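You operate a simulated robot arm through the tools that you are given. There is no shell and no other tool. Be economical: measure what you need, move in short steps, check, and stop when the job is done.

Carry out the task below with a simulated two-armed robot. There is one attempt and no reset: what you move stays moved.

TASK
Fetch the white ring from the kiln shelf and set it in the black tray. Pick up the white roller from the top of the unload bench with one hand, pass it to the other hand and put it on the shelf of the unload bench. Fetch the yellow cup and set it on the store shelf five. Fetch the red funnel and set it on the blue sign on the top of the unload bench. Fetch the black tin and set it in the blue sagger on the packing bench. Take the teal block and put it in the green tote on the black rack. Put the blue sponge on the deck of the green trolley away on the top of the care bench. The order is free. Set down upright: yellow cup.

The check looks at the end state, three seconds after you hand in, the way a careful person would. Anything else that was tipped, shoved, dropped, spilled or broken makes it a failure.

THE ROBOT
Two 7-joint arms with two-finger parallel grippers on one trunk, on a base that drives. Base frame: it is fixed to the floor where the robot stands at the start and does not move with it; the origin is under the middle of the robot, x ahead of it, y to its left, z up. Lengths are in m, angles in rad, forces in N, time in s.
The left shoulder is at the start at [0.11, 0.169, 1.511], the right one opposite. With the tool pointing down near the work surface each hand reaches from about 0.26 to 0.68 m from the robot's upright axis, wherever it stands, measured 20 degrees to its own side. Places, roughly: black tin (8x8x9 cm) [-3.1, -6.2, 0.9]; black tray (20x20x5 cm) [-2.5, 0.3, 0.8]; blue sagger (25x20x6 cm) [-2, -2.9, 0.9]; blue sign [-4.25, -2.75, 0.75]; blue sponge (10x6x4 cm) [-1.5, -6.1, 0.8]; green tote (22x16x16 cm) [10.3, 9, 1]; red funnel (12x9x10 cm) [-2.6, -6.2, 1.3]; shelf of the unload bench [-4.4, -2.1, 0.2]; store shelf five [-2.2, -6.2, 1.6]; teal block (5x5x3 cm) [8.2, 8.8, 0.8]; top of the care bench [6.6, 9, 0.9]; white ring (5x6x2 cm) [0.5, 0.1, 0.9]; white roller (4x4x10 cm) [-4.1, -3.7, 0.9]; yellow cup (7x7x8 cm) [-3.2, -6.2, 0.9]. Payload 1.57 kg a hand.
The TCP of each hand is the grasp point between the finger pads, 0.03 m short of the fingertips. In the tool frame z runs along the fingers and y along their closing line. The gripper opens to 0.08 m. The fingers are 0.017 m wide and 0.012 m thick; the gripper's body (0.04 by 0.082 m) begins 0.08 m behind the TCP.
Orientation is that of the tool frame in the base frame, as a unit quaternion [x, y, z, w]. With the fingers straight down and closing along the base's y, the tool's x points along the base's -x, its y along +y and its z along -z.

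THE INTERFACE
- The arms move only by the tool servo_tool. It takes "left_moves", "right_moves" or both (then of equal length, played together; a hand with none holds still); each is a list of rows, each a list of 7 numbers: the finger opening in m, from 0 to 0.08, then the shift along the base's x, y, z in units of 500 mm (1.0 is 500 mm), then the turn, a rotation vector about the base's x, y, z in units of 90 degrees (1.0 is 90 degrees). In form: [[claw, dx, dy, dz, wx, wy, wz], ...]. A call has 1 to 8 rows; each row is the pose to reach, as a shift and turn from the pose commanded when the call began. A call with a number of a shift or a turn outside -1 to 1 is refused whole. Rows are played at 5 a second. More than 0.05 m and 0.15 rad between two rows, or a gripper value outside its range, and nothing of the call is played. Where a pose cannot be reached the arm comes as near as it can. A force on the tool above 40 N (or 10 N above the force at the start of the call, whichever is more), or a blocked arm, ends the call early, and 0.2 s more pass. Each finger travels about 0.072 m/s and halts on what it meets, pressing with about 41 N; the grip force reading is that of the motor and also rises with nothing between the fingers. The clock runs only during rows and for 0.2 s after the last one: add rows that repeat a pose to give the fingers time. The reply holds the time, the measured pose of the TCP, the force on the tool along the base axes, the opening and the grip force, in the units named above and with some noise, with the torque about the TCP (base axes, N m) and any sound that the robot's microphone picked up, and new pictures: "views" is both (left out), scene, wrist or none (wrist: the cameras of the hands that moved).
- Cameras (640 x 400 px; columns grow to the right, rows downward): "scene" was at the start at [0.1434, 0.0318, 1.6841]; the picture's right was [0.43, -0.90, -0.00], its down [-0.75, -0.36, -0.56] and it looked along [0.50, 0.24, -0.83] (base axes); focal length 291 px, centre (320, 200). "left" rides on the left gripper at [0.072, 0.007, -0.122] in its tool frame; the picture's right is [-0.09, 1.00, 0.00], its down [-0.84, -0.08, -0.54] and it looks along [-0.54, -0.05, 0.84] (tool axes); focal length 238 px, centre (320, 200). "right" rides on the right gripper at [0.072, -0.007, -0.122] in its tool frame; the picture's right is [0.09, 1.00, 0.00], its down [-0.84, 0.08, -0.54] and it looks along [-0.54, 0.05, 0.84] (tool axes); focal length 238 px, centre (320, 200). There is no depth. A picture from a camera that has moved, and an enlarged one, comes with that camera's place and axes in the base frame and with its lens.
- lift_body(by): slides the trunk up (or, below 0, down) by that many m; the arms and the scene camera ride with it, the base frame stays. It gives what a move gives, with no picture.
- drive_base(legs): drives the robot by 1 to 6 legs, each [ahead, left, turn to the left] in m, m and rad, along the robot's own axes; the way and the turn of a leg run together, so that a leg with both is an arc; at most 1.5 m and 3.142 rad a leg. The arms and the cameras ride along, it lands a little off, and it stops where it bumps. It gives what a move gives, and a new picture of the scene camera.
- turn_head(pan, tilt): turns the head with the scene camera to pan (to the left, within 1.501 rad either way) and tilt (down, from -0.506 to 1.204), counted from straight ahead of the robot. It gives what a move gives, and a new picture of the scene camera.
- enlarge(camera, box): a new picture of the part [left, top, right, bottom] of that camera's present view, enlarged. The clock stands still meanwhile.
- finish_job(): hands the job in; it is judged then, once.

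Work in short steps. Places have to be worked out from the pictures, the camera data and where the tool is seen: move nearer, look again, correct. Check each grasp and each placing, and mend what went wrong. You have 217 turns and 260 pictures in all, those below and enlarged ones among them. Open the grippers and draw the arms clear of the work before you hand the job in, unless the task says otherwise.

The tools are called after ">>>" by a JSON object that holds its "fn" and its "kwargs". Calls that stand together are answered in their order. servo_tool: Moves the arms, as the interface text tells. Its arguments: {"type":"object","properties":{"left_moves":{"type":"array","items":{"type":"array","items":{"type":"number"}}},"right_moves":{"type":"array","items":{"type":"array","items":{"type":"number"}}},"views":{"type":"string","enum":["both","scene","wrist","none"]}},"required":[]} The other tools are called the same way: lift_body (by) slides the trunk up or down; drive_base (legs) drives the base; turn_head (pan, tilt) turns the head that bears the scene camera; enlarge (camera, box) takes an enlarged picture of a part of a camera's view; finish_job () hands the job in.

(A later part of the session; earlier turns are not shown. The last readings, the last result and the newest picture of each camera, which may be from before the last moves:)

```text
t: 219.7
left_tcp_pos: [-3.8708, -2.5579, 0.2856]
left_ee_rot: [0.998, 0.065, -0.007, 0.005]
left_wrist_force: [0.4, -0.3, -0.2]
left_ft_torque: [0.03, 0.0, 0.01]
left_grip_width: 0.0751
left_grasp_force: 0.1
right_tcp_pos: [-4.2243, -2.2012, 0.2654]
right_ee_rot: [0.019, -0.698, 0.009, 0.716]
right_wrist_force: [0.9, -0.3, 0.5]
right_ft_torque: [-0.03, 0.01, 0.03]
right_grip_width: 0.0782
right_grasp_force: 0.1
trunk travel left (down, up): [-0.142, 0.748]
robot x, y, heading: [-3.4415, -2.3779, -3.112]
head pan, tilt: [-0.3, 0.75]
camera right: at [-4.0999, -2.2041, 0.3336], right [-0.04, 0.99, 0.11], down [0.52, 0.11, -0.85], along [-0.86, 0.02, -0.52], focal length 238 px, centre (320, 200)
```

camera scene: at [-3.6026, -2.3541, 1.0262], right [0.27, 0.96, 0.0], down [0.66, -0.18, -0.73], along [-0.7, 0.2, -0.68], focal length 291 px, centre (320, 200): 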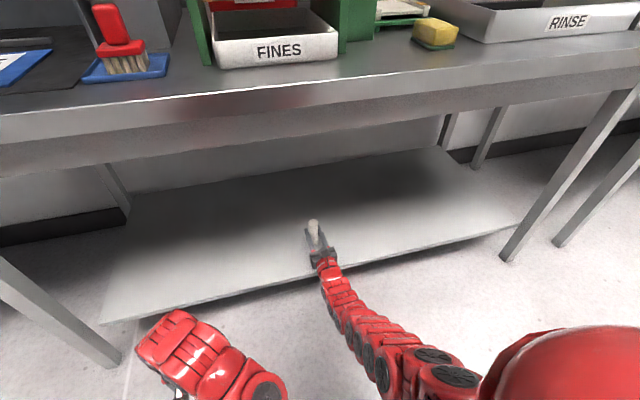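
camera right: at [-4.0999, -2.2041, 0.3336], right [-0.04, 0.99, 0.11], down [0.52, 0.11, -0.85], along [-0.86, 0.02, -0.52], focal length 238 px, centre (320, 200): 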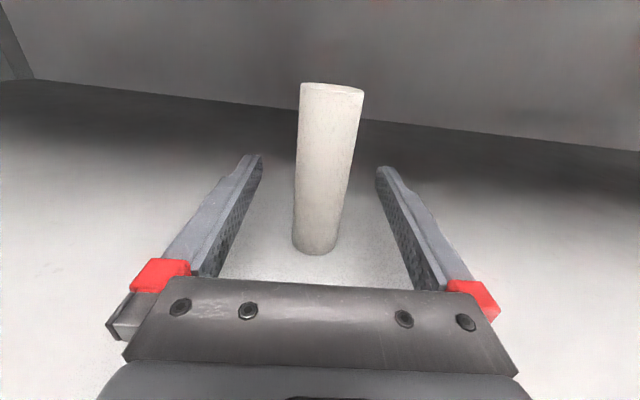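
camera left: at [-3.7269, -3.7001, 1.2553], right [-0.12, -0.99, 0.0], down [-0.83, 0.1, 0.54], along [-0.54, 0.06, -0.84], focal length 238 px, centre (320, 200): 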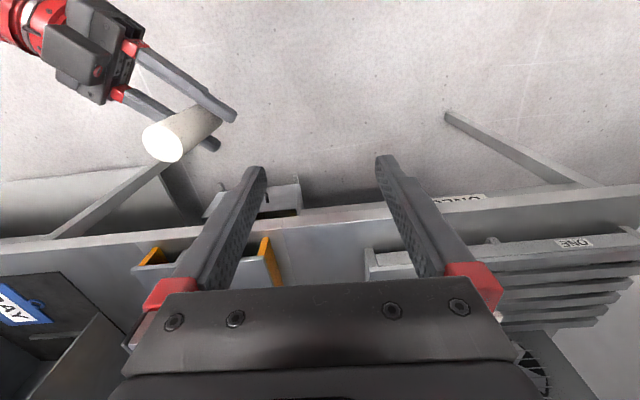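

Roller stands upright. I retract the base straight back.

>>> {"fn": "drive_base", "kwargs": {"legs": [[-0.4, 0, 0]]}}

>>> {"fn": "enlarge", "kwargs": {"camera": "right", "box": [0, 0, 640, 400]}}

```text
t: 222.2
left_tcp_pos: [-3.4774, -2.5491, 0.2852]
left_ee_rot: [0.998, 0.065, -0.007, 0.005]
left_wrist_force: [-0.7, -0.3, 0.3]
left_ft_torque: [-0.02, -0.02, 0.01]
left_grip_width: 0.075
left_grasp_force: 0.1
right_tcp_pos: [-3.8318, -2.1919, 0.2647]
right_ee_rot: [0.019, -0.698, 0.009, 0.716]
right_wrist_force: [1.0, 0.1, -0.2]
right_ft_torque: [0.03, -0.03, 0.0]
right_grip_width: 0.0782
right_grasp_force: 0.1
trunk travel left (down, up): [-0.142, 0.748]
robot x, y, heading: [-3.0498, -2.3656, -3.112]
head pan, tilt: [-0.3, 0.75]
camera scene: at [-3.2107, -2.3435, 1.0182], right [0.27, 0.96, 0.0], down [0.66, -0.18, -0.73], along [-0.7, 0.2, -0.68], focal length 291 px, centre (320, 200)
```

scene: 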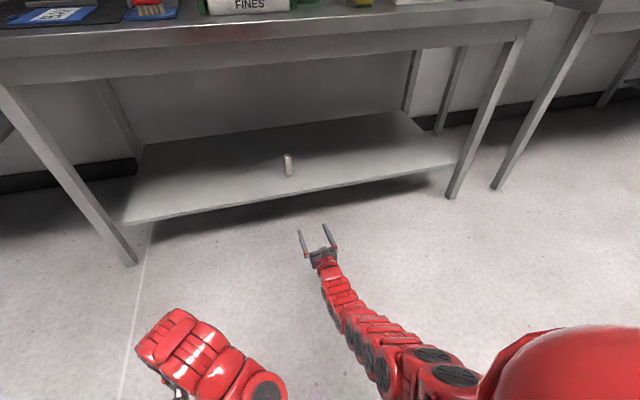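

```text
1.00 times, centred on (320, 200) of right (not enlarged: the box is as wide or as high as the picture)
camera zoom: at [-3.7084, -2.194, 0.3336], right [-0.04, 0.99, 0.11], down [0.52, 0.11, -0.85], along [-0.86, 0.02, -0.52], focal length 238 px, centre (320, 200)
```

zoom: 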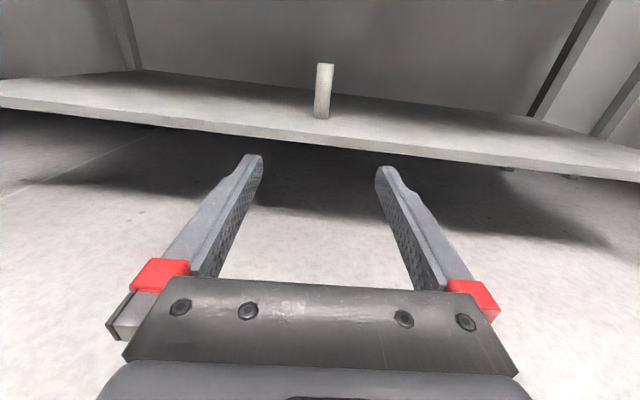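

Roller confirmed. I raise the trunk and go face the store wall (−y).

>>> {"fn": "lift_body", "kwargs": {"by": 0.4}}

>>> {"fn": "lift_body", "kwargs": {"by": 0.34}}

>>> {"fn": "drive_base", "kwargs": {"legs": [[0, 0, 1.54], [1.45, 0, 0], [0.95, 0, 0]]}}

>>> {"fn": "turn_head", "kwargs": {"pan": 0, "tilt": 0.45}}

```text
t: 226.0
left_tcp_pos: [-3.4782, -2.5484, 0.6854]
left_ee_rot: [0.998, 0.065, -0.008, 0.005]
left_wrist_force: [-1.0, 0.1, -0.4]
left_ft_torque: [0.01, 0.0, -0.01]
left_grip_width: 0.0748
left_grasp_force: 0.1
right_tcp_pos: [-3.8325, -2.1906, 0.6639]
right_ee_rot: [0.019, -0.697, 0.008, 0.716]
right_wrist_force: [0.3, -0.3, -0.3]
right_ft_torque: [0.02, -0.02, -0.02]
right_grip_width: 0.0781
right_grasp_force: 0.0
trunk travel left (down, up): [-0.542, 0.348]
robot x, y, heading: [-3.0477, -2.3647, -3.112]
head pan, tilt: [-0.3, 0.75]
```

```text
t: 229.3
left_tcp_pos: [-3.4784, -2.5477, 1.0252]
left_ee_rot: [0.998, 0.065, -0.008, 0.004]
left_wrist_force: [0.2, 1.2, -0.2]
left_ft_torque: [-0.02, 0.0, 0.03]
left_grip_width: 0.0749
left_grasp_force: 0.0
right_tcp_pos: [-3.8327, -2.1921, 1.0041]
right_ee_rot: [0.02, -0.698, 0.01, 0.716]
right_wrist_force: [-0.4, 0.8, 1.0]
right_ft_torque: [-0.02, 0.01, 0.01]
right_grip_width: 0.078
right_grasp_force: 0.0
trunk travel left (down, up): [-0.882, 0.008]
robot x, y, heading: [-3.0481, -2.3643, -3.115]
head pan, tilt: [-0.3, 0.75]
```

```text
t: 244.9
left_tcp_pos: [-2.8435, -5.2136, 1.0261]
left_ee_rot: [0.662, 0.749, -0.002, 0.009]
left_wrist_force: [-0.1, 0.4, -0.5]
left_ft_torque: [-0.01, 0.0, 0.01]
left_grip_width: 0.0752
left_grasp_force: 0.0
right_tcp_pos: [-3.202, -5.5649, 1.0044]
right_ee_rot: [0.506, -0.481, 0.512, 0.501]
right_wrist_force: [-0.3, -0.5, -0.8]
right_ft_torque: [0.0, 0.0, 0.0]
right_grip_width: 0.0778
right_grasp_force: 0.1
trunk travel left (down, up): [-0.882, 0.008]
robot x, y, heading: [-3.0267, -4.7833, -1.548]
head pan, tilt: [-0.3, 0.75]
camera scene: at [-3.0456, -4.9425, 1.7582], right [-0.96, 0.28, 0.0], down [0.19, 0.66, -0.73], along [-0.2, -0.7, -0.68], focal length 291 px, centre (320, 200)
```

scene: 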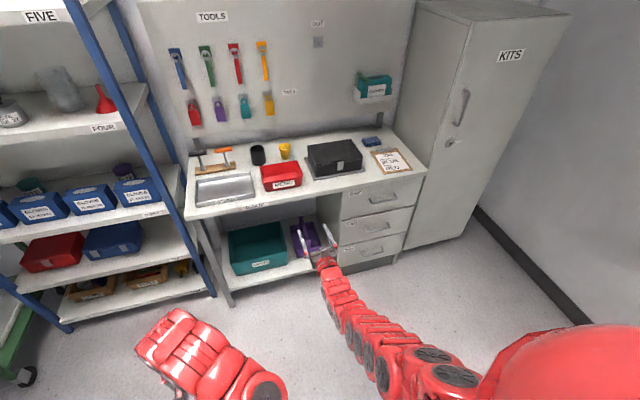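

```text
t: 245.7
left_tcp_pos: [-2.8423, -5.2155, 1.0264]
left_ee_rot: [0.662, 0.75, -0.001, 0.009]
left_wrist_force: [-0.1, 0.9, -0.1]
left_ft_torque: [-0.01, 0.02, 0.05]
left_grip_width: 0.0751
left_grasp_force: 0.0
right_tcp_pos: [-3.2014, -5.5672, 1.0038]
right_ee_rot: [0.505, -0.481, 0.511, 0.502]
right_wrist_force: [0.2, 1.5, -0.2]
right_ft_torque: [-0.03, 0.01, -0.02]
right_grip_width: 0.0779
right_grasp_force: 0.2
trunk travel left (down, up): [-0.882, 0.008]
robot x, y, heading: [-3.0238, -4.7882, -1.554]
head pan, tilt: [0.0, 0.45]
camera scene: at [-3.0209, -4.9552, 1.7845], right [-1.0, -0.02, 0.0], down [-0.01, 0.44, -0.9], along [0.02, -0.9, -0.44], focal length 291 px, centre (320, 200)
```

scene: 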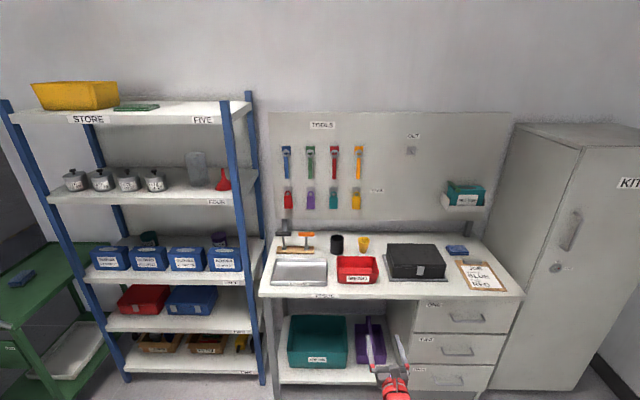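

I zoom in on the objects and the note.

>>> {"fn": "enlarge", "kwargs": {"camera": "scene", "box": [255, 215, 525, 384]}}

>>> {"fn": "enlarge", "kwargs": {"camera": "scene", "box": [10, 70, 270, 232]}}

```text
2.37 times, centred on (390, 300) of scene
camera zoom: at [-3.0209, -4.9552, 1.7845], right [-1.0, -0.02, 0.0], down [-0.01, 0.44, -0.9], along [0.02, -0.9, -0.44], focal length 689 px, centre (154, -36)
```

zoom: 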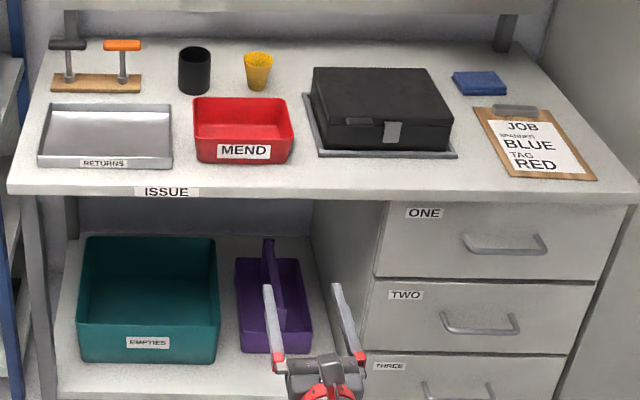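

```text
2.46 times, centred on (140, 151) of scene
camera zoom: at [-3.0209, -4.9552, 1.7845], right [-1.0, -0.02, 0.0], down [-0.01, 0.44, -0.9], along [0.02, -0.9, -0.44], focal length 717 px, centre (763, 321)
```

zoom: 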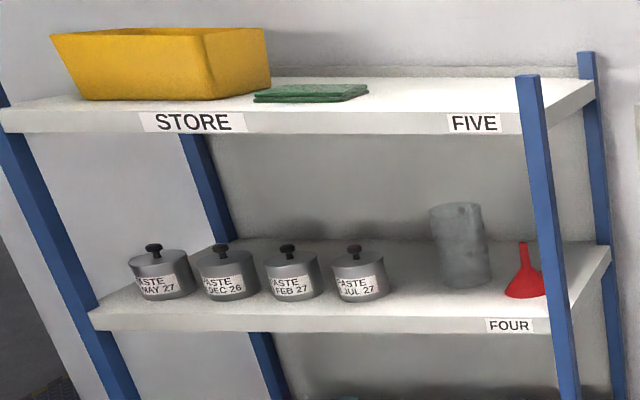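

Tin ≈ [-3.08, -6.21], cup ≈ [-3.226, -6.226] on the desk (z≈0.85), MEND bin in front. I pitch the right tool 40° down and raise it a little, then check the reading before driving up.

>>> {"fn": "servo_tool", "kwargs": {"right_moves": [[0.078, 0, 0.02, 0.02, 0.09, 0, 0], [0.078, 0, 0.04, 0.05, 0.18, 0, 0], [0.078, 0, 0.06, 0.08, 0.27, 0, 0], [0.078, 0, 0.08, 0.11, 0.36, 0, 0], [0.078, 0, 0.08, 0.14, 0.44, 0, 0]], "views": "none"}}

>>> {"fn": "drive_base", "kwargs": {"legs": [[0.55, 0, -0.018]]}}

>>> {"fn": "enlarge", "kwargs": {"camera": "right", "box": [0, 0, 640, 400]}}

```text
t: 246.9
left_tcp_pos: [-2.8419, -5.2146, 1.0263]
left_ee_rot: [0.661, 0.75, -0.002, 0.009]
left_wrist_force: [-0.6, 0.5, 0.4]
left_ft_torque: [0.05, -0.02, 0.02]
left_grip_width: 0.0753
left_grasp_force: 0.0
right_tcp_pos: [-3.1968, -5.529, 1.0761]
right_ee_rot: [0.642, -0.627, 0.328, 0.295]
right_wrist_force: [-2.8, 0.5, -1.3]
right_ft_torque: [-0.15, -0.14, 0.23]
right_grip_width: 0.0781
right_grasp_force: 0.0
right hand out of reach, approached as far as the arm can: row 2, 3, 4
trunk travel left (down, up): [-0.882, 0.008]
robot x, y, heading: [-3.0205, -4.7852, -1.552]
head pan, tilt: [0.0, 0.45]
```

```text
t: 250.1
left_tcp_pos: [-2.8482, -5.7658, 1.0263]
left_ee_rot: [0.671, 0.741, -0.002, 0.009]
left_wrist_force: [1.0, -0.1, 0.0]
left_ft_torque: [-0.02, 0.01, -0.03]
left_grip_width: 0.0749
left_grasp_force: 0.1
right_tcp_pos: [-3.2153, -6.0697, 1.0742]
right_ee_rot: [0.638, -0.634, 0.314, 0.304]
right_wrist_force: [0.2, -0.3, 0.0]
right_ft_torque: [0.02, -0.02, 0.0]
right_grip_width: 0.0781
right_grasp_force: 0.1
trunk travel left (down, up): [-0.882, 0.008]
robot x, y, heading: [-3.0208, -5.3285, -1.572]
head pan, tilt: [0.0, 0.45]
camera scene: at [-3.0202, -5.5014, 1.7847], right [-1.0, 0.0, 0.0], down [0.0, 0.43, -0.9], along [0.0, -0.9, -0.43], focal length 291 px, centre (320, 200)
```

scene: 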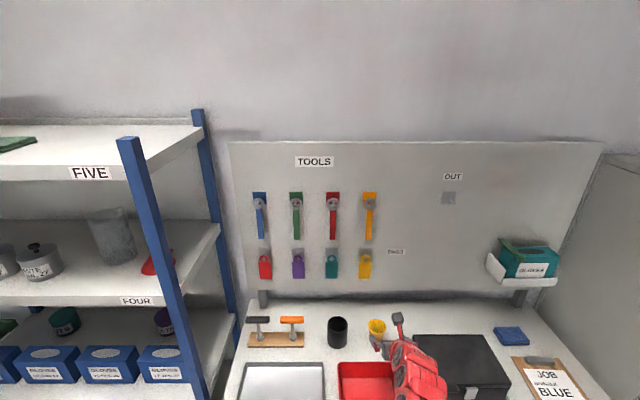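

```text
1.00 times, centred on (320, 200) of right (not enlarged: the box is as wide or as high as the picture)
camera zoom: at [-3.2099, -6.018, 1.2061], right [-1.0, -0.07, 0.06], down [-0.09, 0.94, -0.33], along [-0.04, -0.33, -0.94], focal length 238 px, centre (320, 200)
```

zoom: 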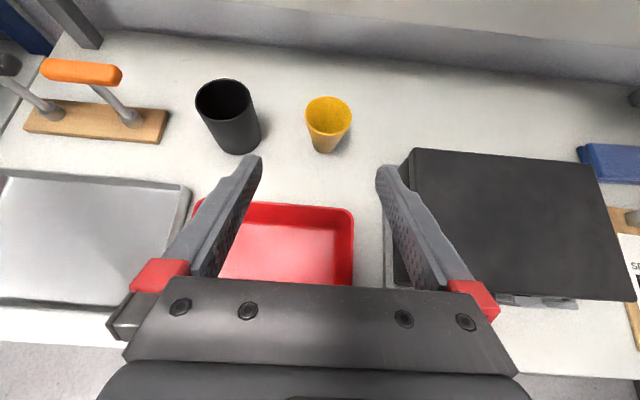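

Desk top is z ≈ 0.815; cup ≈ [-3.2265, -6.271], rim Ø ≈ 7 cm; tin ≈ [-3.07, -6.27]. I drive 0.15 m closer and set a pre-grasp behind the cup along the tool axis.

>>> {"fn": "drive_base", "kwargs": {"legs": [[0.15, 0, 0]]}}

>>> {"fn": "servo_tool", "kwargs": {"right_moves": [[0.08, -0.01, 0.03, -0.08, 0, 0, 0], [0.08, -0.024, 0.06, -0.16, 0, 0, 0], [0.08, -0.024, 0.08, -0.22, 0, 0, 0]], "views": "wrist"}}

```text
t: 251.4
left_tcp_pos: [-2.8505, -5.9086, 1.0268]
left_ee_rot: [0.672, 0.741, -0.003, 0.009]
left_wrist_force: [-0.1, 1.7, -0.2]
left_ft_torque: [-0.03, -0.04, 0.0]
left_grip_width: 0.0753
left_grasp_force: 0.0
right_tcp_pos: [-3.2184, -6.2118, 1.0746]
right_ee_rot: [0.637, -0.634, 0.314, 0.306]
right_wrist_force: [1.3, -1.0, 0.1]
right_ft_torque: [0.0, 0.01, 0.0]
right_grip_width: 0.0778
right_grasp_force: 0.0
trunk travel left (down, up): [-0.882, 0.008]
robot x, y, heading: [-3.0192, -5.4764, -1.574]
head pan, tilt: [0.0, 0.45]
camera scene: at [-3.0215, -5.6433, 1.7849], right [-1.0, 0.01, 0.0], down [0.0, 0.43, -0.9], along [-0.01, -0.9, -0.43], focal length 291 px, centre (320, 200)
```

scene: 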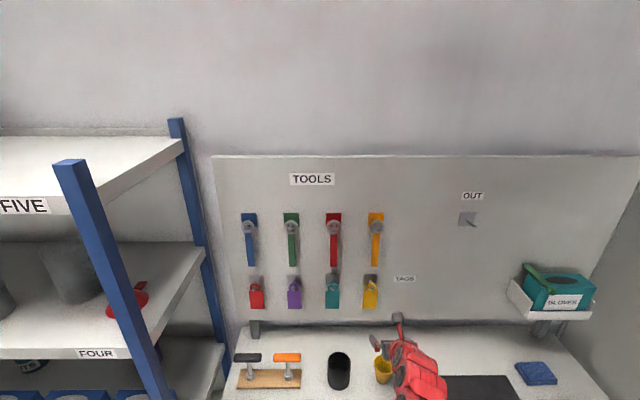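

```text
t: 252.2
left_tcp_pos: [-2.8511, -5.9109, 1.0259]
left_ee_rot: [0.671, 0.741, -0.002, 0.008]
left_wrist_force: [0.5, 0.1, -0.8]
left_ft_torque: [0.03, 0.01, 0.03]
left_grip_width: 0.0751
left_grasp_force: 0.1
right_tcp_pos: [-3.2305, -6.1735, 0.961]
right_ee_rot: [0.637, -0.634, 0.314, 0.305]
right_wrist_force: [0.3, 0.1, 0.3]
right_ft_torque: [0.0, 0.0, 0.0]
right_grip_width: 0.08
right_grasp_force: 0.0
trunk travel left (down, up): [-0.882, 0.008]
robot x, y, heading: [-3.0136, -5.4782, -1.575]
head pan, tilt: [0.0, 0.45]
camera right: at [-3.2249, -6.1215, 1.0942], right [-1.0, -0.06, 0.06], down [-0.08, 0.94, -0.32], along [-0.04, -0.33, -0.94], focal length 238 px, centre (320, 200)
```

right: 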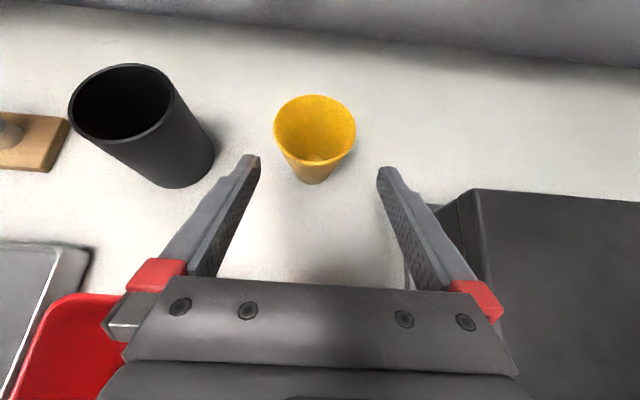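

Re-triangulating: cup rim z ≈ 0.92 (desk 0.84), centre [-3.2235, -6.247]. I align laterally and advance partway along the tool axis.

>>> {"fn": "servo_tool", "kwargs": {"right_moves": [[0.08, 0.014, 0.015, -0.019, 0, 0, 0], [0.08, 0.014, -0.03, -0.055, 0, 0, 0], [0.08, 0.014, -0.06, -0.08, 0, 0, 0]], "views": "wrist"}}

```text
t: 253.0
left_tcp_pos: [-2.8514, -5.9104, 1.0248]
left_ee_rot: [0.673, 0.74, -0.002, 0.008]
left_wrist_force: [-0.3, 0.7, -0.5]
left_ft_torque: [0.04, -0.01, 0.0]
left_grip_width: 0.0746
left_grasp_force: 0.1
right_tcp_pos: [-3.2244, -6.2034, 0.9223]
right_ee_rot: [0.637, -0.634, 0.314, 0.305]
right_wrist_force: [0.2, -0.3, -0.3]
right_ft_torque: [-0.02, 0.01, 0.0]
right_grip_width: 0.0802
right_grasp_force: 0.0
trunk travel left (down, up): [-0.882, 0.008]
robot x, y, heading: [-3.016, -5.473, -1.575]
head pan, tilt: [0.0, 0.45]
camera right: at [-3.2185, -6.1522, 1.0553], right [-1.0, -0.07, 0.06], down [-0.08, 0.94, -0.32], along [-0.04, -0.33, -0.94], focal length 238 px, centre (320, 200)
```

right: 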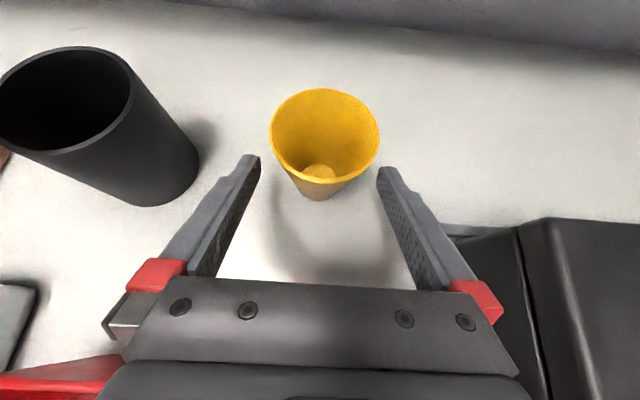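

Cup rim z ≈ 0.934, centre [-3.224, -6.236]. I advance the last bit and close.

>>> {"fn": "servo_tool", "kwargs": {"right_moves": [[0.08, 0, -0.035, -0.026, 0, 0, 0], [0.08, 0, -0.066, -0.05, 0, 0, 0], [0.065, 0, -0.066, -0.05, 0, 0, 0], [0.05, 0, -0.066, -0.05, 0, 0, 0], [0.045, 0, -0.066, -0.05, 0, 0, 0], [0.045, 0, -0.066, -0.05, 0, 0, 0]], "views": "wrist"}}

```text
t: 254.4
left_tcp_pos: [-2.8502, -5.9094, 1.0249]
left_ee_rot: [0.672, 0.741, -0.003, 0.009]
left_wrist_force: [0.2, -0.1, 0.2]
left_ft_torque: [0.02, 0.04, 0.0]
left_grip_width: 0.0748
left_grasp_force: 0.0
right_tcp_pos: [-3.2238, -6.235, 0.8968]
right_ee_rot: [0.637, -0.634, 0.314, 0.305]
right_wrist_force: [-0.7, 0.7, 1.4]
right_ft_torque: [-0.01, -0.02, 0.0]
right_grip_width: 0.054
right_grasp_force: 41.3
trunk travel left (down, up): [-0.882, 0.008]
robot x, y, heading: [-3.0179, -5.4746, -1.578]
head pan, tilt: [0.0, 0.45]
camera right: at [-3.2181, -6.1834, 1.0307], right [-1.0, -0.07, 0.06], down [-0.08, 0.94, -0.33], along [-0.04, -0.33, -0.94], focal length 238 px, centre (320, 200)
```

right: 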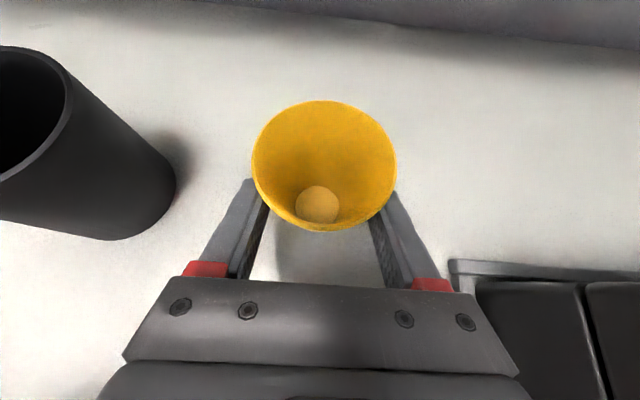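

Cup gripped. I lift, check, and back the base off.

>>> {"fn": "servo_tool", "kwargs": {"right_moves": [[0.04, 0, 0, 0.06, 0, 0, 0], [0.04, 0, 0.02, 0.14, 0, 0, 0], [0.04, 0, 0.04, 0.22, 0, 0, 0]], "views": "wrist"}}

>>> {"fn": "drive_base", "kwargs": {"legs": [[-0.4, 0, 0]]}}

```text
t: 255.2
left_tcp_pos: [-2.8502, -5.908, 1.0259]
left_ee_rot: [0.673, 0.74, -0.002, 0.009]
left_wrist_force: [-0.7, -0.2, -0.4]
left_ft_torque: [0.02, -0.01, 0.05]
left_grip_width: 0.0752
left_grasp_force: 0.0
right_tcp_pos: [-3.2231, -6.2159, 1.0092]
right_ee_rot: [0.638, -0.635, 0.314, 0.304]
right_wrist_force: [-0.1, -0.5, -0.2]
right_ft_torque: [-0.04, 0.0, -0.01]
right_grip_width: 0.0534
right_grasp_force: 40.9
trunk travel left (down, up): [-0.882, 0.008]
robot x, y, heading: [-3.0156, -5.4697, -1.576]
head pan, tilt: [0.0, 0.45]
camera right: at [-3.218, -6.1643, 1.1417], right [-1.0, -0.07, 0.06], down [-0.08, 0.94, -0.32], along [-0.04, -0.33, -0.94], focal length 238 px, centre (320, 200)
```

right: 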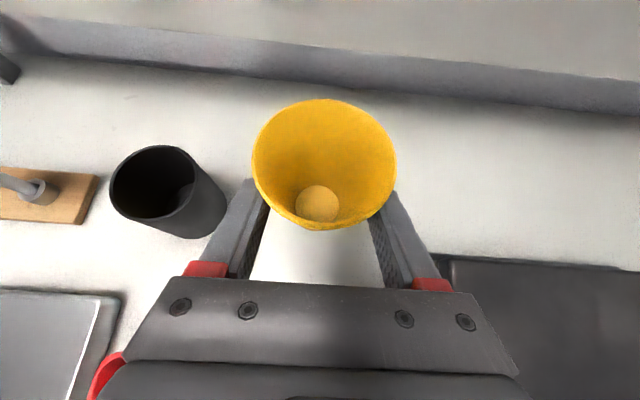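

```text
t: 257.7
left_tcp_pos: [-2.8494, -5.5102, 1.0254]
left_ee_rot: [0.674, 0.738, -0.002, 0.009]
left_wrist_force: [-0.3, 0.2, -1.2]
left_ft_torque: [0.0, 0.03, -0.02]
left_grip_width: 0.0751
left_grasp_force: 0.2
right_tcp_pos: [-3.2235, -5.8176, 1.0098]
right_ee_rot: [-0.636, 0.636, -0.313, -0.305]
right_wrist_force: [0.4, 0.0, -0.3]
right_ft_torque: [-0.02, -0.03, -0.02]
right_grip_width: 0.0532
right_grasp_force: 41.2
trunk travel left (down, up): [-0.882, 0.008]
robot x, y, heading: [-3.0143, -5.0782, -1.585]
head pan, tilt: [0.0, 0.45]
camera scene: at [-3.0187, -5.2471, 1.7845], right [-1.0, 0.01, 0.0], down [0.01, 0.44, -0.9], along [-0.01, -0.9, -0.44], focal length 291 px, centre (320, 200)
```

scene: 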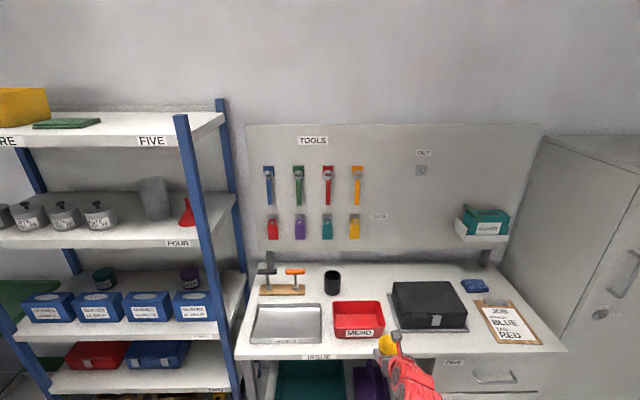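

Shelf five's top is z ≈ 1.59, front y ≈ −6.07; free spot x ≈ −2.49. I strafe left and raise the right hand in the open.

>>> {"fn": "drive_base", "kwargs": {"legs": [[0.0, 0.72, 0.014]]}}

>>> {"fn": "servo_tool", "kwargs": {"right_moves": [[0.04, 0, 0.03, 0.09, 0, 0, 0], [0.04, 0, 0.06, 0.18, 0, 0, 0], [0.04, 0, 0.08, 0.27, 0, 0, 0], [0.04, 0, 0.08, 0.36, 0, 0, 0], [0.04, 0, 0.08, 0.45, 0, 0, 0], [0.04, 0, 0.08, 0.54, 0, 0, 0], [0.04, 0, 0.08, 0.63, 0, 0, 0], [0.04, 0, 0.08, 0.72, 0, 0, 0]], "views": "none"}}

>>> {"fn": "servo_tool", "kwargs": {"right_moves": [[0.04, 0, 0, 0.09, 0, 0, 0], [0.04, 0, 0, 0.18, 0, 0, 0], [0.04, 0, 0, 0.27, 0, 0, 0], [0.04, 0, 0, 0.36, 0, 0, 0], [0.04, 0, 0, 0.45, 0, 0, 0], [0.04, 0, 0, 0.54, 0, 0, 0], [0.04, 0, 0, 0.63, 0, 0, 0], [0.04, 0, 0, 0.7, 0, 0, 0]], "views": "both"}}

```text
t: 261.7
left_tcp_pos: [-2.1158, -5.5186, 1.0258]
left_ee_rot: [0.673, 0.739, -0.002, 0.009]
left_wrist_force: [0.2, -0.2, -0.2]
left_ft_torque: [0.04, -0.01, 0.02]
left_grip_width: 0.075
left_grasp_force: 0.0
right_tcp_pos: [-2.4904, -5.8237, 1.0096]
right_ee_rot: [0.636, -0.635, 0.314, 0.305]
right_wrist_force: [0.2, 0.4, -1.0]
right_ft_torque: [0.01, 0.01, 0.01]
right_grip_width: 0.0533
right_grasp_force: 41.5
trunk travel left (down, up): [-0.882, 0.008]
robot x, y, heading: [-2.2841, -5.0804, -1.577]
head pan, tilt: [0.0, 0.45]
camera scene: at [-2.2863, -5.2547, 1.7846], right [-1.0, 0.01, 0.0], down [0.01, 0.44, -0.9], along [-0.01, -0.9, -0.44], focal length 291 px, centre (320, 200)
```

scene: 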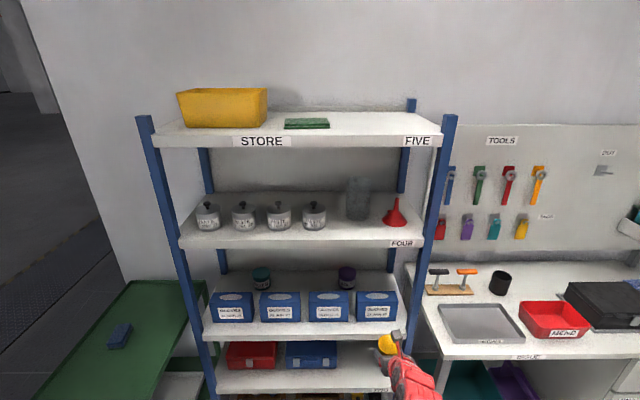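

```text
t: 263.5
left_tcp_pos: [-2.1157, -5.5187, 1.0254]
left_ee_rot: [0.674, 0.739, -0.001, 0.009]
left_wrist_force: [0.6, -0.3, -0.5]
left_ft_torque: [0.03, 0.01, -0.03]
left_grip_width: 0.0753
left_grasp_force: 0.0
right_tcp_pos: [-2.4909, -5.7853, 1.3687]
right_ee_rot: [-0.636, 0.637, -0.312, -0.305]
right_wrist_force: [-0.3, 0.7, 0.2]
right_ft_torque: [0.0, 0.0, 0.01]
right_grip_width: 0.0528
right_grasp_force: 41.5
trunk travel left (down, up): [-0.882, 0.008]
robot x, y, heading: [-2.2779, -5.0861, -1.583]
head pan, tilt: [0.0, 0.45]
```

```text
t: 265.3
left_tcp_pos: [-2.1164, -5.5192, 1.0263]
left_ee_rot: [0.674, 0.739, -0.002, 0.008]
left_wrist_force: [-0.2, 0.0, -0.5]
left_ft_torque: [-0.03, -0.02, 0.0]
left_grip_width: 0.0749
left_grasp_force: 0.1
right_tcp_pos: [-2.5013, -5.8003, 1.4924]
right_ee_rot: [0.636, -0.635, 0.313, 0.307]
right_wrist_force: [0.2, -0.1, -0.9]
right_ft_torque: [0.02, 0.0, -0.03]
right_grip_width: 0.0526
right_grasp_force: 41.7
right hand out of reach, approached as far as the arm can: row 3, 4, 5, 6, 7, 8
trunk travel left (down, up): [-0.882, 0.008]
robot x, y, heading: [-2.2871, -5.0856, -1.579]
head pan, tilt: [0.0, 0.45]
camera scene: at [-2.2862, -5.2545, 1.7846], right [-1.0, 0.01, 0.0], down [0.01, 0.44, -0.9], along [-0.01, -0.9, -0.44], focal length 291 px, centre (320, 200)
camera right: at [-2.4952, -5.7473, 1.6242], right [-1.0, -0.06, 0.06], down [-0.08, 0.94, -0.33], along [-0.04, -0.33, -0.94], focal length 238 px, centre (320, 200)
```

scene: 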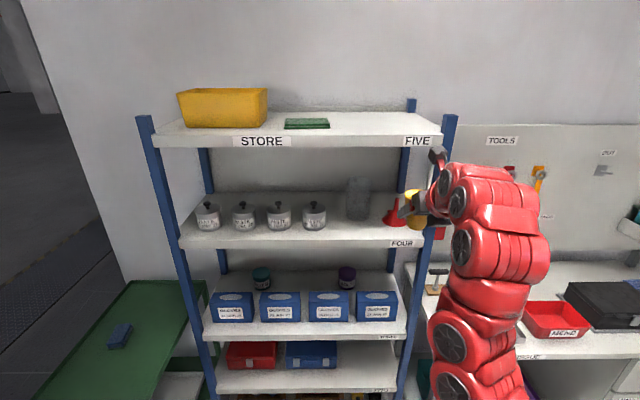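
right: 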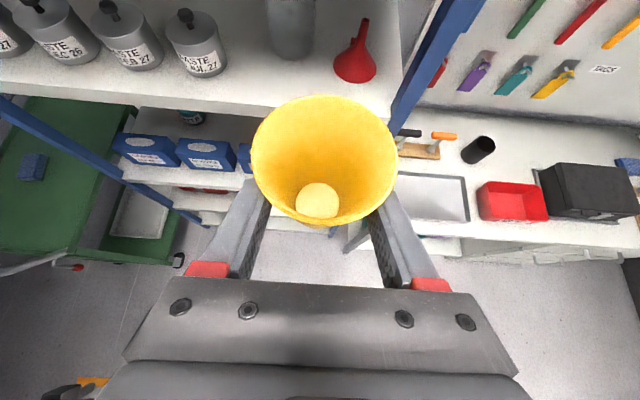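

The hand got only to z 1.49 at this extension; extending further forward should free the wrist. I back the base 0.2 m and extend while rising.

>>> {"fn": "drive_base", "kwargs": {"legs": [[-0.2, 0, 0]]}}

>>> {"fn": "servo_tool", "kwargs": {"right_moves": [[0.04, 0, -0.08, 0.01, 0, 0, 0], [0.04, 0, -0.16, 0.03, 0, 0, 0], [0.04, 0.01, -0.23, 0.08, 0, 0, 0], [0.04, 0.02, -0.29, 0.14, 0, 0, 0], [0.04, 0.02, -0.34, 0.2, 0, 0, 0], [0.04, 0.02, -0.38, 0.26, 0, 0, 0], [0.04, 0.02, -0.41, 0.31, 0, 0, 0], [0.04, 0.02, -0.42, 0.36, 0, 0, 0]], "views": "none"}}

```text
t: 266.9
left_tcp_pos: [-2.1144, -5.3253, 1.0252]
left_ee_rot: [0.674, 0.738, -0.002, 0.008]
left_wrist_force: [0.9, 0.1, 0.4]
left_ft_torque: [0.03, 0.01, 0.01]
left_grip_width: 0.0752
left_grasp_force: 0.0
right_tcp_pos: [-2.5002, -5.6056, 1.4905]
right_ee_rot: [0.636, -0.635, 0.313, 0.306]
right_wrist_force: [-0.8, -0.5, -0.4]
right_ft_torque: [0.02, 0.04, -0.03]
right_grip_width: 0.0525
right_grasp_force: 41.5
trunk travel left (down, up): [-0.882, 0.008]
robot x, y, heading: [-2.2814, -4.886, -1.585]
head pan, tilt: [0.0, 0.45]
camera scene: at [-2.2838, -5.0616, 1.7842], right [-1.0, 0.01, 0.0], down [0.0, 0.44, -0.9], along [-0.01, -0.9, -0.44], focal length 291 px, centre (320, 200)
```

scene: 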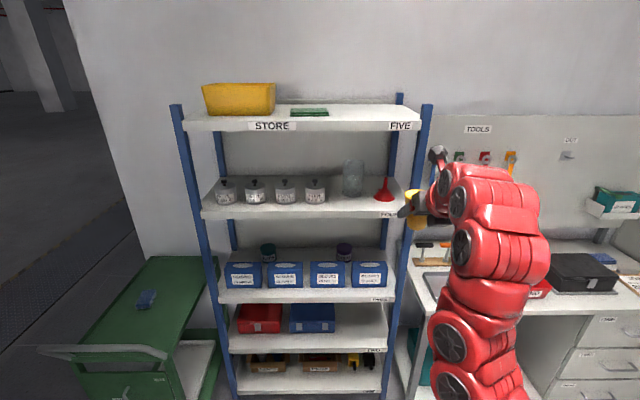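

```text
t: 268.7
left_tcp_pos: [-2.1141, -5.323, 1.0263]
left_ee_rot: [0.674, 0.739, -0.002, 0.009]
left_wrist_force: [0.7, 0.2, 0.7]
left_ft_torque: [0.03, 0.02, 0.01]
left_grip_width: 0.0749
left_grasp_force: 0.1
right_tcp_pos: [-2.4985, -5.619, 1.4865]
right_ee_rot: [0.635, -0.635, 0.314, 0.309]
right_wrist_force: [0.4, 0.2, -0.6]
right_ft_torque: [0.02, 0.0, 0.06]
right_grip_width: 0.0527
right_grasp_force: 40.5
right hand out of reach, approached as far as the arm can: row 1, 2, 3, 4, 5, 6, 7, 8
trunk travel left (down, up): [-0.882, 0.008]
robot x, y, heading: [-2.2838, -4.8845, -1.582]
head pan, tilt: [0.0, 0.45]
```

Seems stuck on a joint limit. I lower, extend forward at lower height, then rise again.

>>> {"fn": "servo_tool", "kwargs": {"right_moves": [[0.04, 0, 0, -0.08, 0, 0, 0], [0.04, 0, 0, -0.16, 0, 0, 0], [0.04, 0, 0, -0.24, 0, 0, 0], [0.04, 0, -0.06, -0.3, 0, 0, 0], [0.04, 0.01, -0.14, -0.3, 0, 0, 0], [0.04, 0.02, -0.22, -0.3, 0, 0, 0], [0.04, 0.02, -0.3, -0.3, 0, 0, 0]], "views": "none"}}

>>> {"fn": "servo_tool", "kwargs": {"right_moves": [[0.04, 0, -0.02, 0.09, 0, 0, 0], [0.04, 0, -0.03, 0.18, 0, 0, 0], [0.04, 0, -0.03, 0.27, 0, 0, 0], [0.04, 0, -0.03, 0.36, 0, 0, 0], [0.04, 0, -0.03, 0.45, 0, 0, 0], [0.04, 0, -0.03, 0.54, 0, 0, 0], [0.04, 0, -0.03, 0.62, 0, 0, 0], [0.04, 0, -0.03, 0.66, 0, 0, 0]], "views": "none"}}

```text
t: 270.3
left_tcp_pos: [-2.114, -5.322, 1.0264]
left_ee_rot: [0.674, 0.739, -0.003, 0.009]
left_wrist_force: [-0.9, -0.2, -0.4]
left_ft_torque: [-0.01, 0.0, -0.03]
left_grip_width: 0.075
left_grasp_force: 0.1
right_tcp_pos: [-2.4966, -5.7021, 1.3349]
right_ee_rot: [0.636, -0.635, 0.313, 0.307]
right_wrist_force: [-0.1, -0.1, 0.2]
right_ft_torque: [0.0, 0.0, 0.04]
right_grip_width: 0.0522
right_grasp_force: 41.0
right hand out of reach, approached as far as the arm can: row 6, 7
trunk travel left (down, up): [-0.882, 0.008]
robot x, y, heading: [-2.28, -4.8869, -1.58]
head pan, tilt: [0.0, 0.45]
```

```text
t: 272.1
left_tcp_pos: [-2.1134, -5.3235, 1.0267]
left_ee_rot: [0.673, 0.739, -0.003, 0.009]
left_wrist_force: [-0.2, 0.4, 0.1]
left_ft_torque: [-0.04, 0.03, 0.02]
left_grip_width: 0.0749
left_grasp_force: 0.0
right_tcp_pos: [-2.465, -5.623, 1.4914]
right_ee_rot: [0.634, -0.63, 0.317, 0.318]
right_wrist_force: [-0.3, 0.8, -1.1]
right_ft_torque: [-0.06, -0.04, 0.02]
right_grip_width: 0.0516
right_grasp_force: 40.6
right hand out of reach, approached as far as the arm can: row 1, 2, 3, 4, 5, 6, 7, 8
trunk travel left (down, up): [-0.882, 0.008]
robot x, y, heading: [-2.282, -4.8857, -1.578]
head pan, tilt: [0.0, 0.45]
```

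The flipped wrist limits the height. I test whether the left hand (natural roll) can reach z ≈ 1.67 with a 25° down pitch, in free space.

>>> {"fn": "servo_tool", "kwargs": {"left_moves": [[0.075, 0, -0.04, 0.03, -0.09, 0, 0], [0.075, 0, -0.1, 0.06, -0.18, 0, 0], [0.075, 0, -0.17, 0.1, -0.27, 0, 0], [0.075, 0, -0.25, 0.14, -0.36, 0, 0], [0.075, 0, -0.33, 0.18, -0.45, 0, 0], [0.075, 0, -0.41, 0.22, -0.54, 0, 0], [0.075, 0, -0.49, 0.26, -0.63, 0, 0], [0.075, 0, -0.56, 0.32, -0.72, 0, 0]], "views": "none"}}

>>> {"fn": "servo_tool", "kwargs": {"left_moves": [[0.075, 0, -0.04, 0.09, 0, 0, 0], [0.075, 0, -0.08, 0.18, 0, 0, 0], [0.075, 0, -0.12, 0.27, 0, 0, 0], [0.075, 0, -0.15, 0.36, 0, 0, 0], [0.075, 0, -0.17, 0.45, 0, 0, 0], [0.075, 0, -0.19, 0.54, 0, 0, 0], [0.075, 0, -0.2, 0.63, 0, 0, 0], [0.075, 0, -0.2, 0.72, 0, 0, 0]], "views": "none"}}

```text
t: 273.9
left_tcp_pos: [-2.1144, -5.6045, 1.1861]
left_ee_rot: [0.563, 0.622, -0.399, 0.369]
left_wrist_force: [0.9, -0.1, -0.5]
left_ft_torque: [-0.03, -0.02, -0.04]
left_grip_width: 0.0747
left_grasp_force: 0.1
right_tcp_pos: [-2.4639, -5.6233, 1.4896]
right_ee_rot: [0.635, -0.63, 0.316, 0.316]
right_wrist_force: [0.1, 0.4, -0.4]
right_ft_torque: [0.02, -0.02, -0.01]
right_grip_width: 0.0516
right_grasp_force: 41.1
trunk travel left (down, up): [-0.882, 0.008]
robot x, y, heading: [-2.2793, -4.8869, -1.584]
head pan, tilt: [0.0, 0.45]
```

```text
t: 275.7
left_tcp_pos: [-2.117, -5.7008, 1.5492]
left_ee_rot: [0.564, 0.622, -0.399, 0.368]
left_wrist_force: [-0.3, -0.3, 0.2]
left_ft_torque: [0.01, 0.02, 0.0]
left_grip_width: 0.0749
left_grasp_force: 0.1
right_tcp_pos: [-2.4637, -5.6228, 1.4905]
right_ee_rot: [0.635, -0.63, 0.316, 0.316]
right_wrist_force: [-0.2, -0.3, -0.4]
right_ft_torque: [-0.01, 0.02, -0.03]
right_grip_width: 0.0514
right_grasp_force: 40.9
trunk travel left (down, up): [-0.882, 0.008]
robot x, y, heading: [-2.2788, -4.8872, -1.579]
head pan, tilt: [0.0, 0.45]
```

Good so far; continue up to ~1.70.

>>> {"fn": "servo_tool", "kwargs": {"left_moves": [[0.075, 0, 0, 0.08, 0, 0, 0], [0.075, 0, 0, 0.16, 0, 0, 0], [0.075, 0, 0, 0.24, 0, 0, 0], [0.075, 0, 0, 0.3, 0, 0, 0]], "views": "none"}}

```text
t: 276.7
left_tcp_pos: [-2.1156, -5.6997, 1.6696]
left_ee_rot: [0.564, 0.623, -0.398, 0.368]
left_wrist_force: [-0.7, -0.5, -0.1]
left_ft_torque: [-0.02, 0.02, 0.01]
left_grip_width: 0.0751
left_grasp_force: 0.1
left hand out of reach, approached as far as the arm can: row 4
right_tcp_pos: [-2.4632, -5.624, 1.4903]
right_ee_rot: [0.635, -0.629, 0.316, 0.317]
right_wrist_force: [0.8, 0.6, -0.5]
right_ft_torque: [0.0, 0.04, 0.04]
right_grip_width: 0.0513
right_grasp_force: 40.9
trunk travel left (down, up): [-0.882, 0.008]
robot x, y, heading: [-2.2801, -4.8859, -1.58]
head pan, tilt: [0.0, 0.45]
```

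Left can reach. I'll set the cup on the free part of the packing bench and regrasp with the left. Driving there with the hands high.

>>> {"fn": "servo_tool", "kwargs": {"right_moves": [[0.04, 0, 0.02, -0.08, 0, 0, 0], [0.04, 0, 0.04, -0.16, 0, 0, 0], [0.04, 0, 0.06, -0.24, 0, 0, 0], [0.04, 0, 0.06, -0.32, 0, 0, 0]], "views": "none"}}

>>> {"fn": "drive_base", "kwargs": {"legs": [[0, 0, 1.58], [-0.65, 0, 0], [0, 1.4, 0]]}}

>>> {"fn": "turn_head", "kwargs": {"pan": -0.1, "tilt": 0.65}}

>>> {"fn": "enlarge", "kwargs": {"camera": "right", "box": [0, 0, 640, 400]}}

```text
t: 277.7
left_tcp_pos: [-2.1161, -5.6986, 1.6702]
left_ee_rot: [0.564, 0.623, -0.398, 0.368]
left_wrist_force: [-0.6, 0.2, -0.1]
left_ft_torque: [-0.03, 0.01, -0.01]
left_grip_width: 0.0749
left_grasp_force: 0.0
right_tcp_pos: [-2.4664, -5.597, 1.3336]
right_ee_rot: [0.636, -0.635, 0.313, 0.306]
right_wrist_force: [-0.8, -0.7, -0.4]
right_ft_torque: [0.0, 0.02, 0.0]
right_grip_width: 0.0512
right_grasp_force: 40.9
trunk travel left (down, up): [-0.882, 0.008]
robot x, y, heading: [-2.276, -4.8842, -1.58]
head pan, tilt: [0.0, 0.45]
```

```text
t: 291.5
left_tcp_pos: [-2.0981, -3.3557, 1.672]
left_ee_rot: [-0.039, 0.839, -0.022, 0.542]
left_wrist_force: [-0.2, -0.4, -0.4]
left_ft_torque: [-0.04, -0.01, 0.02]
left_grip_width: 0.075
left_grasp_force: 0.1
right_tcp_pos: [-2.2022, -3.7052, 1.3343]
right_ee_rot: [0.899, -0.002, 0.438, -0.004]
right_wrist_force: [0.8, 0.0, -0.9]
right_ft_torque: [0.01, 0.02, -0.02]
right_grip_width: 0.05
right_grasp_force: 41.0
trunk travel left (down, up): [-0.882, 0.008]
robot x, y, heading: [-2.9081, -3.5132, -0.017]
head pan, tilt: [0.0, 0.45]
camera scene: at [-2.7391, -3.5183, 1.7846], right [-0.02, -1.0, 0.0], down [-0.44, 0.01, -0.9], along [0.9, -0.01, -0.44], focal length 291 px, centre (320, 200)
```

scene: 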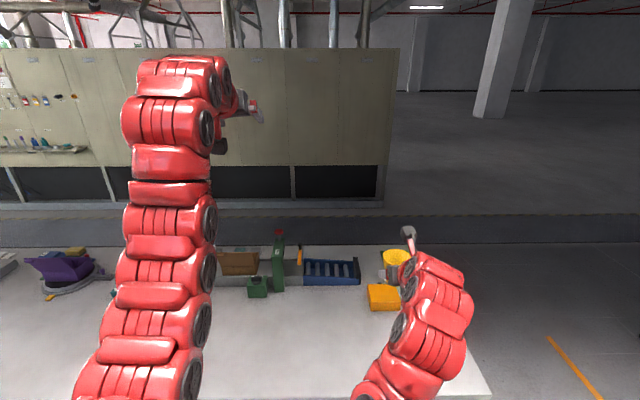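

```text
t: 292.2
left_tcp_pos: [-2.0979, -3.3546, 1.6701]
left_ee_rot: [-0.04, 0.839, -0.022, 0.543]
left_wrist_force: [0.1, 0.1, -0.5]
left_ft_torque: [-0.01, 0.0, -0.01]
left_grip_width: 0.0751
left_grasp_force: 0.1
right_tcp_pos: [-2.2019, -3.7044, 1.3339]
right_ee_rot: [0.899, -0.001, 0.438, -0.004]
right_wrist_force: [0.3, 0.1, 0.2]
right_ft_torque: [0.04, -0.01, 0.01]
right_grip_width: 0.0499
right_grasp_force: 40.9
trunk travel left (down, up): [-0.882, 0.008]
robot x, y, heading: [-2.9085, -3.517, -0.014]
head pan, tilt: [-0.099, 0.649]
camera scene: at [-2.7448, -3.526, 1.7668], right [-0.11, -0.99, 0.0], down [-0.6, 0.07, -0.8], along [0.79, -0.09, -0.6], focal length 291 px, centre (320, 200)
```

scene: 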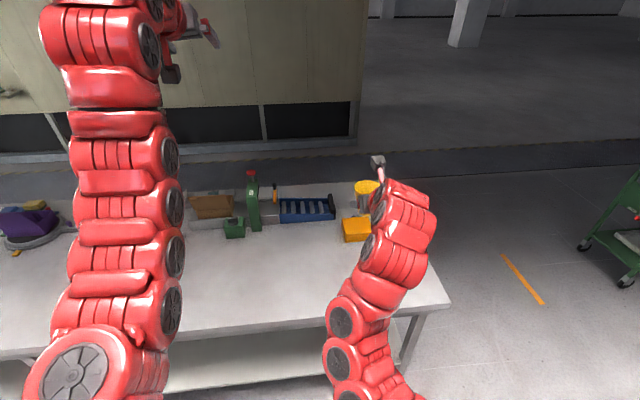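

```text
1.00 times, centred on (320, 200) of right (not enlarged: the box is as wide or as high as the picture)
camera zoom: at [-2.2539, -3.6989, 1.4671], right [0.06, -1.0, 0.06], down [-0.94, -0.07, -0.33], along [0.33, -0.04, -0.94], focal length 238 px, centre (320, 200)
```

zoom: 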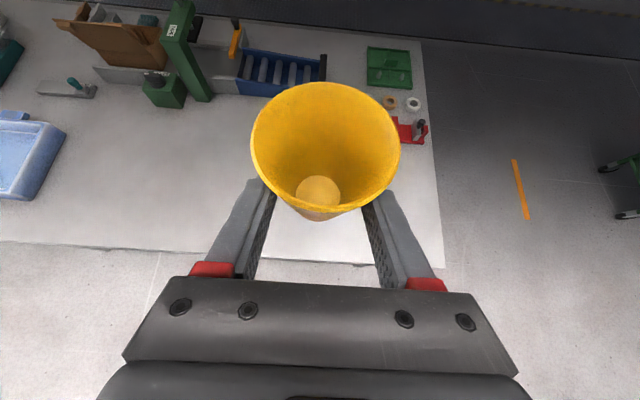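

I drive to place the cup at about [-2.05, -3.6] on the free area and lower it.

>>> {"fn": "drive_base", "kwargs": {"legs": [[0.15, 0.1, 0.015]]}}

>>> {"fn": "servo_tool", "kwargs": {"right_moves": [[0.04, 0, 0, -0.09, 0, 0, 0], [0.04, 0, 0, -0.18, 0, 0, 0], [0.04, 0, 0, -0.27, 0, 0, 0], [0.04, 0, 0, -0.36, 0, 0, 0], [0.04, 0, 0, -0.45, 0, 0, 0], [0.04, 0, 0, -0.54, 0, 0, 0], [0.04, 0, 0, -0.63, 0, 0, 0], [0.04, 0, 0, -0.7, 0, 0, 0]], "views": "wrist"}}

```text
t: 293.7
left_tcp_pos: [-1.9552, -3.249, 1.6735]
left_ee_rot: [-0.045, 0.838, -0.018, 0.543]
left_wrist_force: [0.2, -0.3, 1.3]
left_ft_torque: [0.04, -0.02, 0.02]
left_grip_width: 0.075
left_grasp_force: 0.1
right_tcp_pos: [-2.0542, -3.5991, 1.3361]
right_ee_rot: [0.899, 0.004, 0.439, -0.008]
right_wrist_force: [-0.5, 0.0, 0.2]
right_ft_torque: [0.02, -0.04, 0.02]
right_grip_width: 0.0498
right_grasp_force: 41.3
trunk travel left (down, up): [-0.882, 0.008]
robot x, y, heading: [-2.7601, -3.4202, -0.002]
head pan, tilt: [-0.099, 0.649]
camera scene: at [-2.5992, -3.4286, 1.7672], right [-0.1, -0.99, 0.0], down [-0.6, 0.06, -0.8], along [0.79, -0.08, -0.6], focal length 291 px, centre (320, 200)
```

scene: 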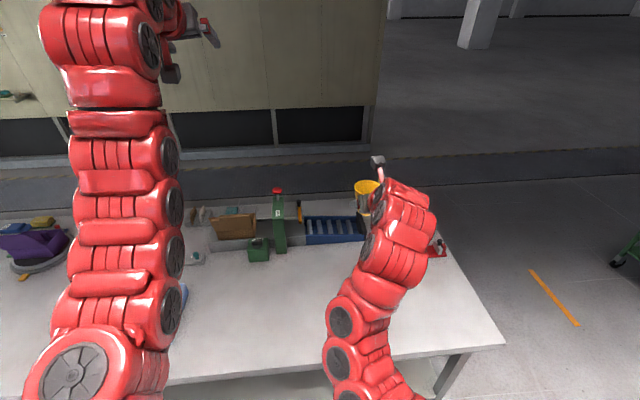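

```text
t: 295.5
left_tcp_pos: [-1.9497, -3.2471, 1.6715]
left_ee_rot: [-0.044, 0.839, -0.02, 0.543]
left_wrist_force: [1.0, 0.0, 0.0]
left_ft_torque: [0.02, 0.02, 0.01]
left_grip_width: 0.0749
left_grasp_force: 0.1
right_tcp_pos: [-2.0522, -3.6, 0.985]
right_ee_rot: [0.899, 0.003, 0.438, -0.006]
right_wrist_force: [1.0, -0.2, 0.6]
right_ft_torque: [0.0, -0.01, -0.02]
right_grip_width: 0.0497
right_grasp_force: 41.2
trunk travel left (down, up): [-0.882, 0.008]
robot x, y, heading: [-2.7587, -3.418, -0.0]
head pan, tilt: [-0.099, 0.649]
camera right: at [-2.1027, -3.5949, 1.1163], right [0.07, -1.0, 0.06], down [-0.94, -0.09, -0.33], along [0.33, -0.04, -0.94], focal length 238 px, centre (320, 200)
```

right: 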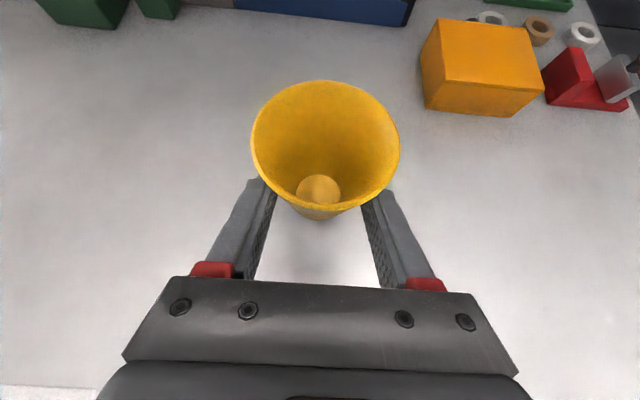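

Clear below. I lower until contact.

>>> {"fn": "servo_tool", "kwargs": {"right_moves": [[0.04, 0, 0, -0.05, 0, 0, 0], [0.04, 0, 0, -0.09, 0, 0, 0], [0.04, 0, 0, -0.115, 0, 0, 0], [0.04, 0, 0, -0.135, 0, 0, 0], [0.04, 0, 0, -0.15, 0, 0, 0], [0.04, 0, 0, -0.165, 0, 0, 0], [0.04, 0, 0, -0.18, 0, 0, 0], [0.04, 0, 0, -0.195, 0, 0, 0]], "views": "wrist"}}

```text
t: 297.3
left_tcp_pos: [-1.9548, -3.2454, 1.6727]
left_ee_rot: [-0.045, 0.838, -0.019, 0.543]
left_wrist_force: [0.9, 0.1, -0.1]
left_ft_torque: [-0.01, 0.01, -0.01]
left_grip_width: 0.0752
left_grasp_force: 0.1
right_tcp_pos: [-2.0508, -3.5989, 0.8899]
right_ee_rot: [0.898, 0.005, 0.441, -0.007]
right_wrist_force: [-1.2, -2.0, 15.8]
right_ft_torque: [-0.05, -0.08, 0.01]
right_grip_width: 0.0489
right_grasp_force: 40.3
trunk travel left (down, up): [-0.882, 0.008]
robot x, y, heading: [-2.761, -3.4141, -0.0]
head pan, tilt: [-0.099, 0.649]
camera right: at [-2.1032, -3.5928, 1.0221], right [0.07, -1.0, 0.07], down [-0.94, -0.09, -0.33], along [0.34, -0.04, -0.94], focal length 238 px, centre (320, 200)
```

right: 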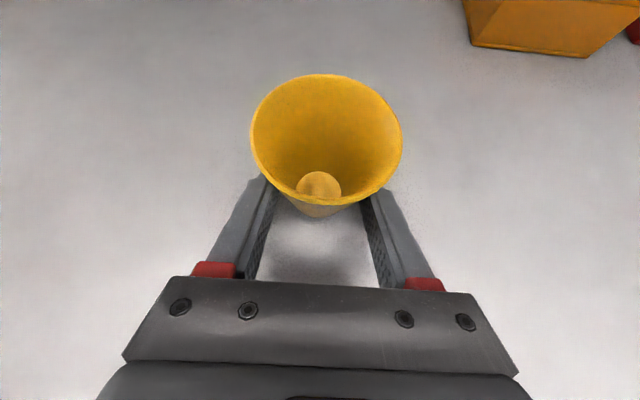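

Seated. I open and retreat along the tool axis.

>>> {"fn": "servo_tool", "kwargs": {"right_moves": [[0.06, 0, 0, 0.002, 0, 0, 0], [0.08, 0, 0, 0.004, 0, 0, 0], [0.08, 0, 0, 0.004, 0, 0, 0], [0.08, -0.06, 0, 0.05, 0, 0, 0], [0.08, -0.13, 0, 0.1, 0, 0, 0], [0.08, -0.2, 0, 0.16, 0, 0, 0], [0.08, -0.26, 0, 0.22, 0, 0, 0]], "views": "wrist"}}

```text
t: 298.9
left_tcp_pos: [-1.9524, -3.2466, 1.6721]
left_ee_rot: [-0.045, 0.839, -0.02, 0.542]
left_wrist_force: [-0.7, 1.1, 0.1]
left_ft_torque: [-0.02, 0.0, -0.01]
left_grip_width: 0.075
left_grasp_force: 0.0
right_tcp_pos: [-2.181, -3.598, 0.9991]
right_ee_rot: [0.899, 0.004, 0.437, -0.006]
right_wrist_force: [0.1, 1.0, 0.6]
right_ft_torque: [0.01, -0.04, -0.03]
right_grip_width: 0.0799
right_grasp_force: 0.1
trunk travel left (down, up): [-0.882, 0.008]
robot x, y, heading: [-2.762, -3.4163, -0.002]
head pan, tilt: [-0.099, 0.649]
camera right: at [-2.2327, -3.5909, 1.1302], right [0.07, -1.0, 0.06], down [-0.94, -0.09, -0.33], along [0.33, -0.04, -0.94], focal length 238 px, centre (320, 200)
```

right: 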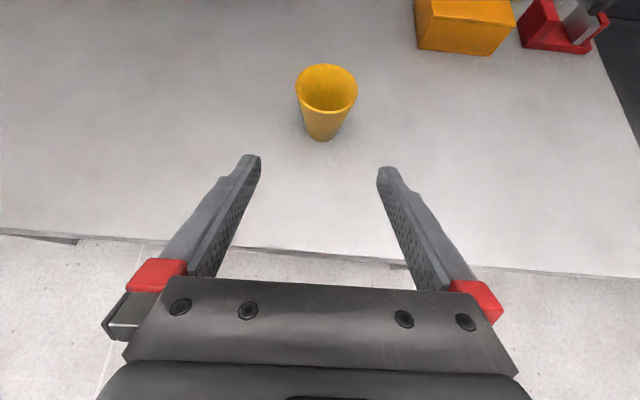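

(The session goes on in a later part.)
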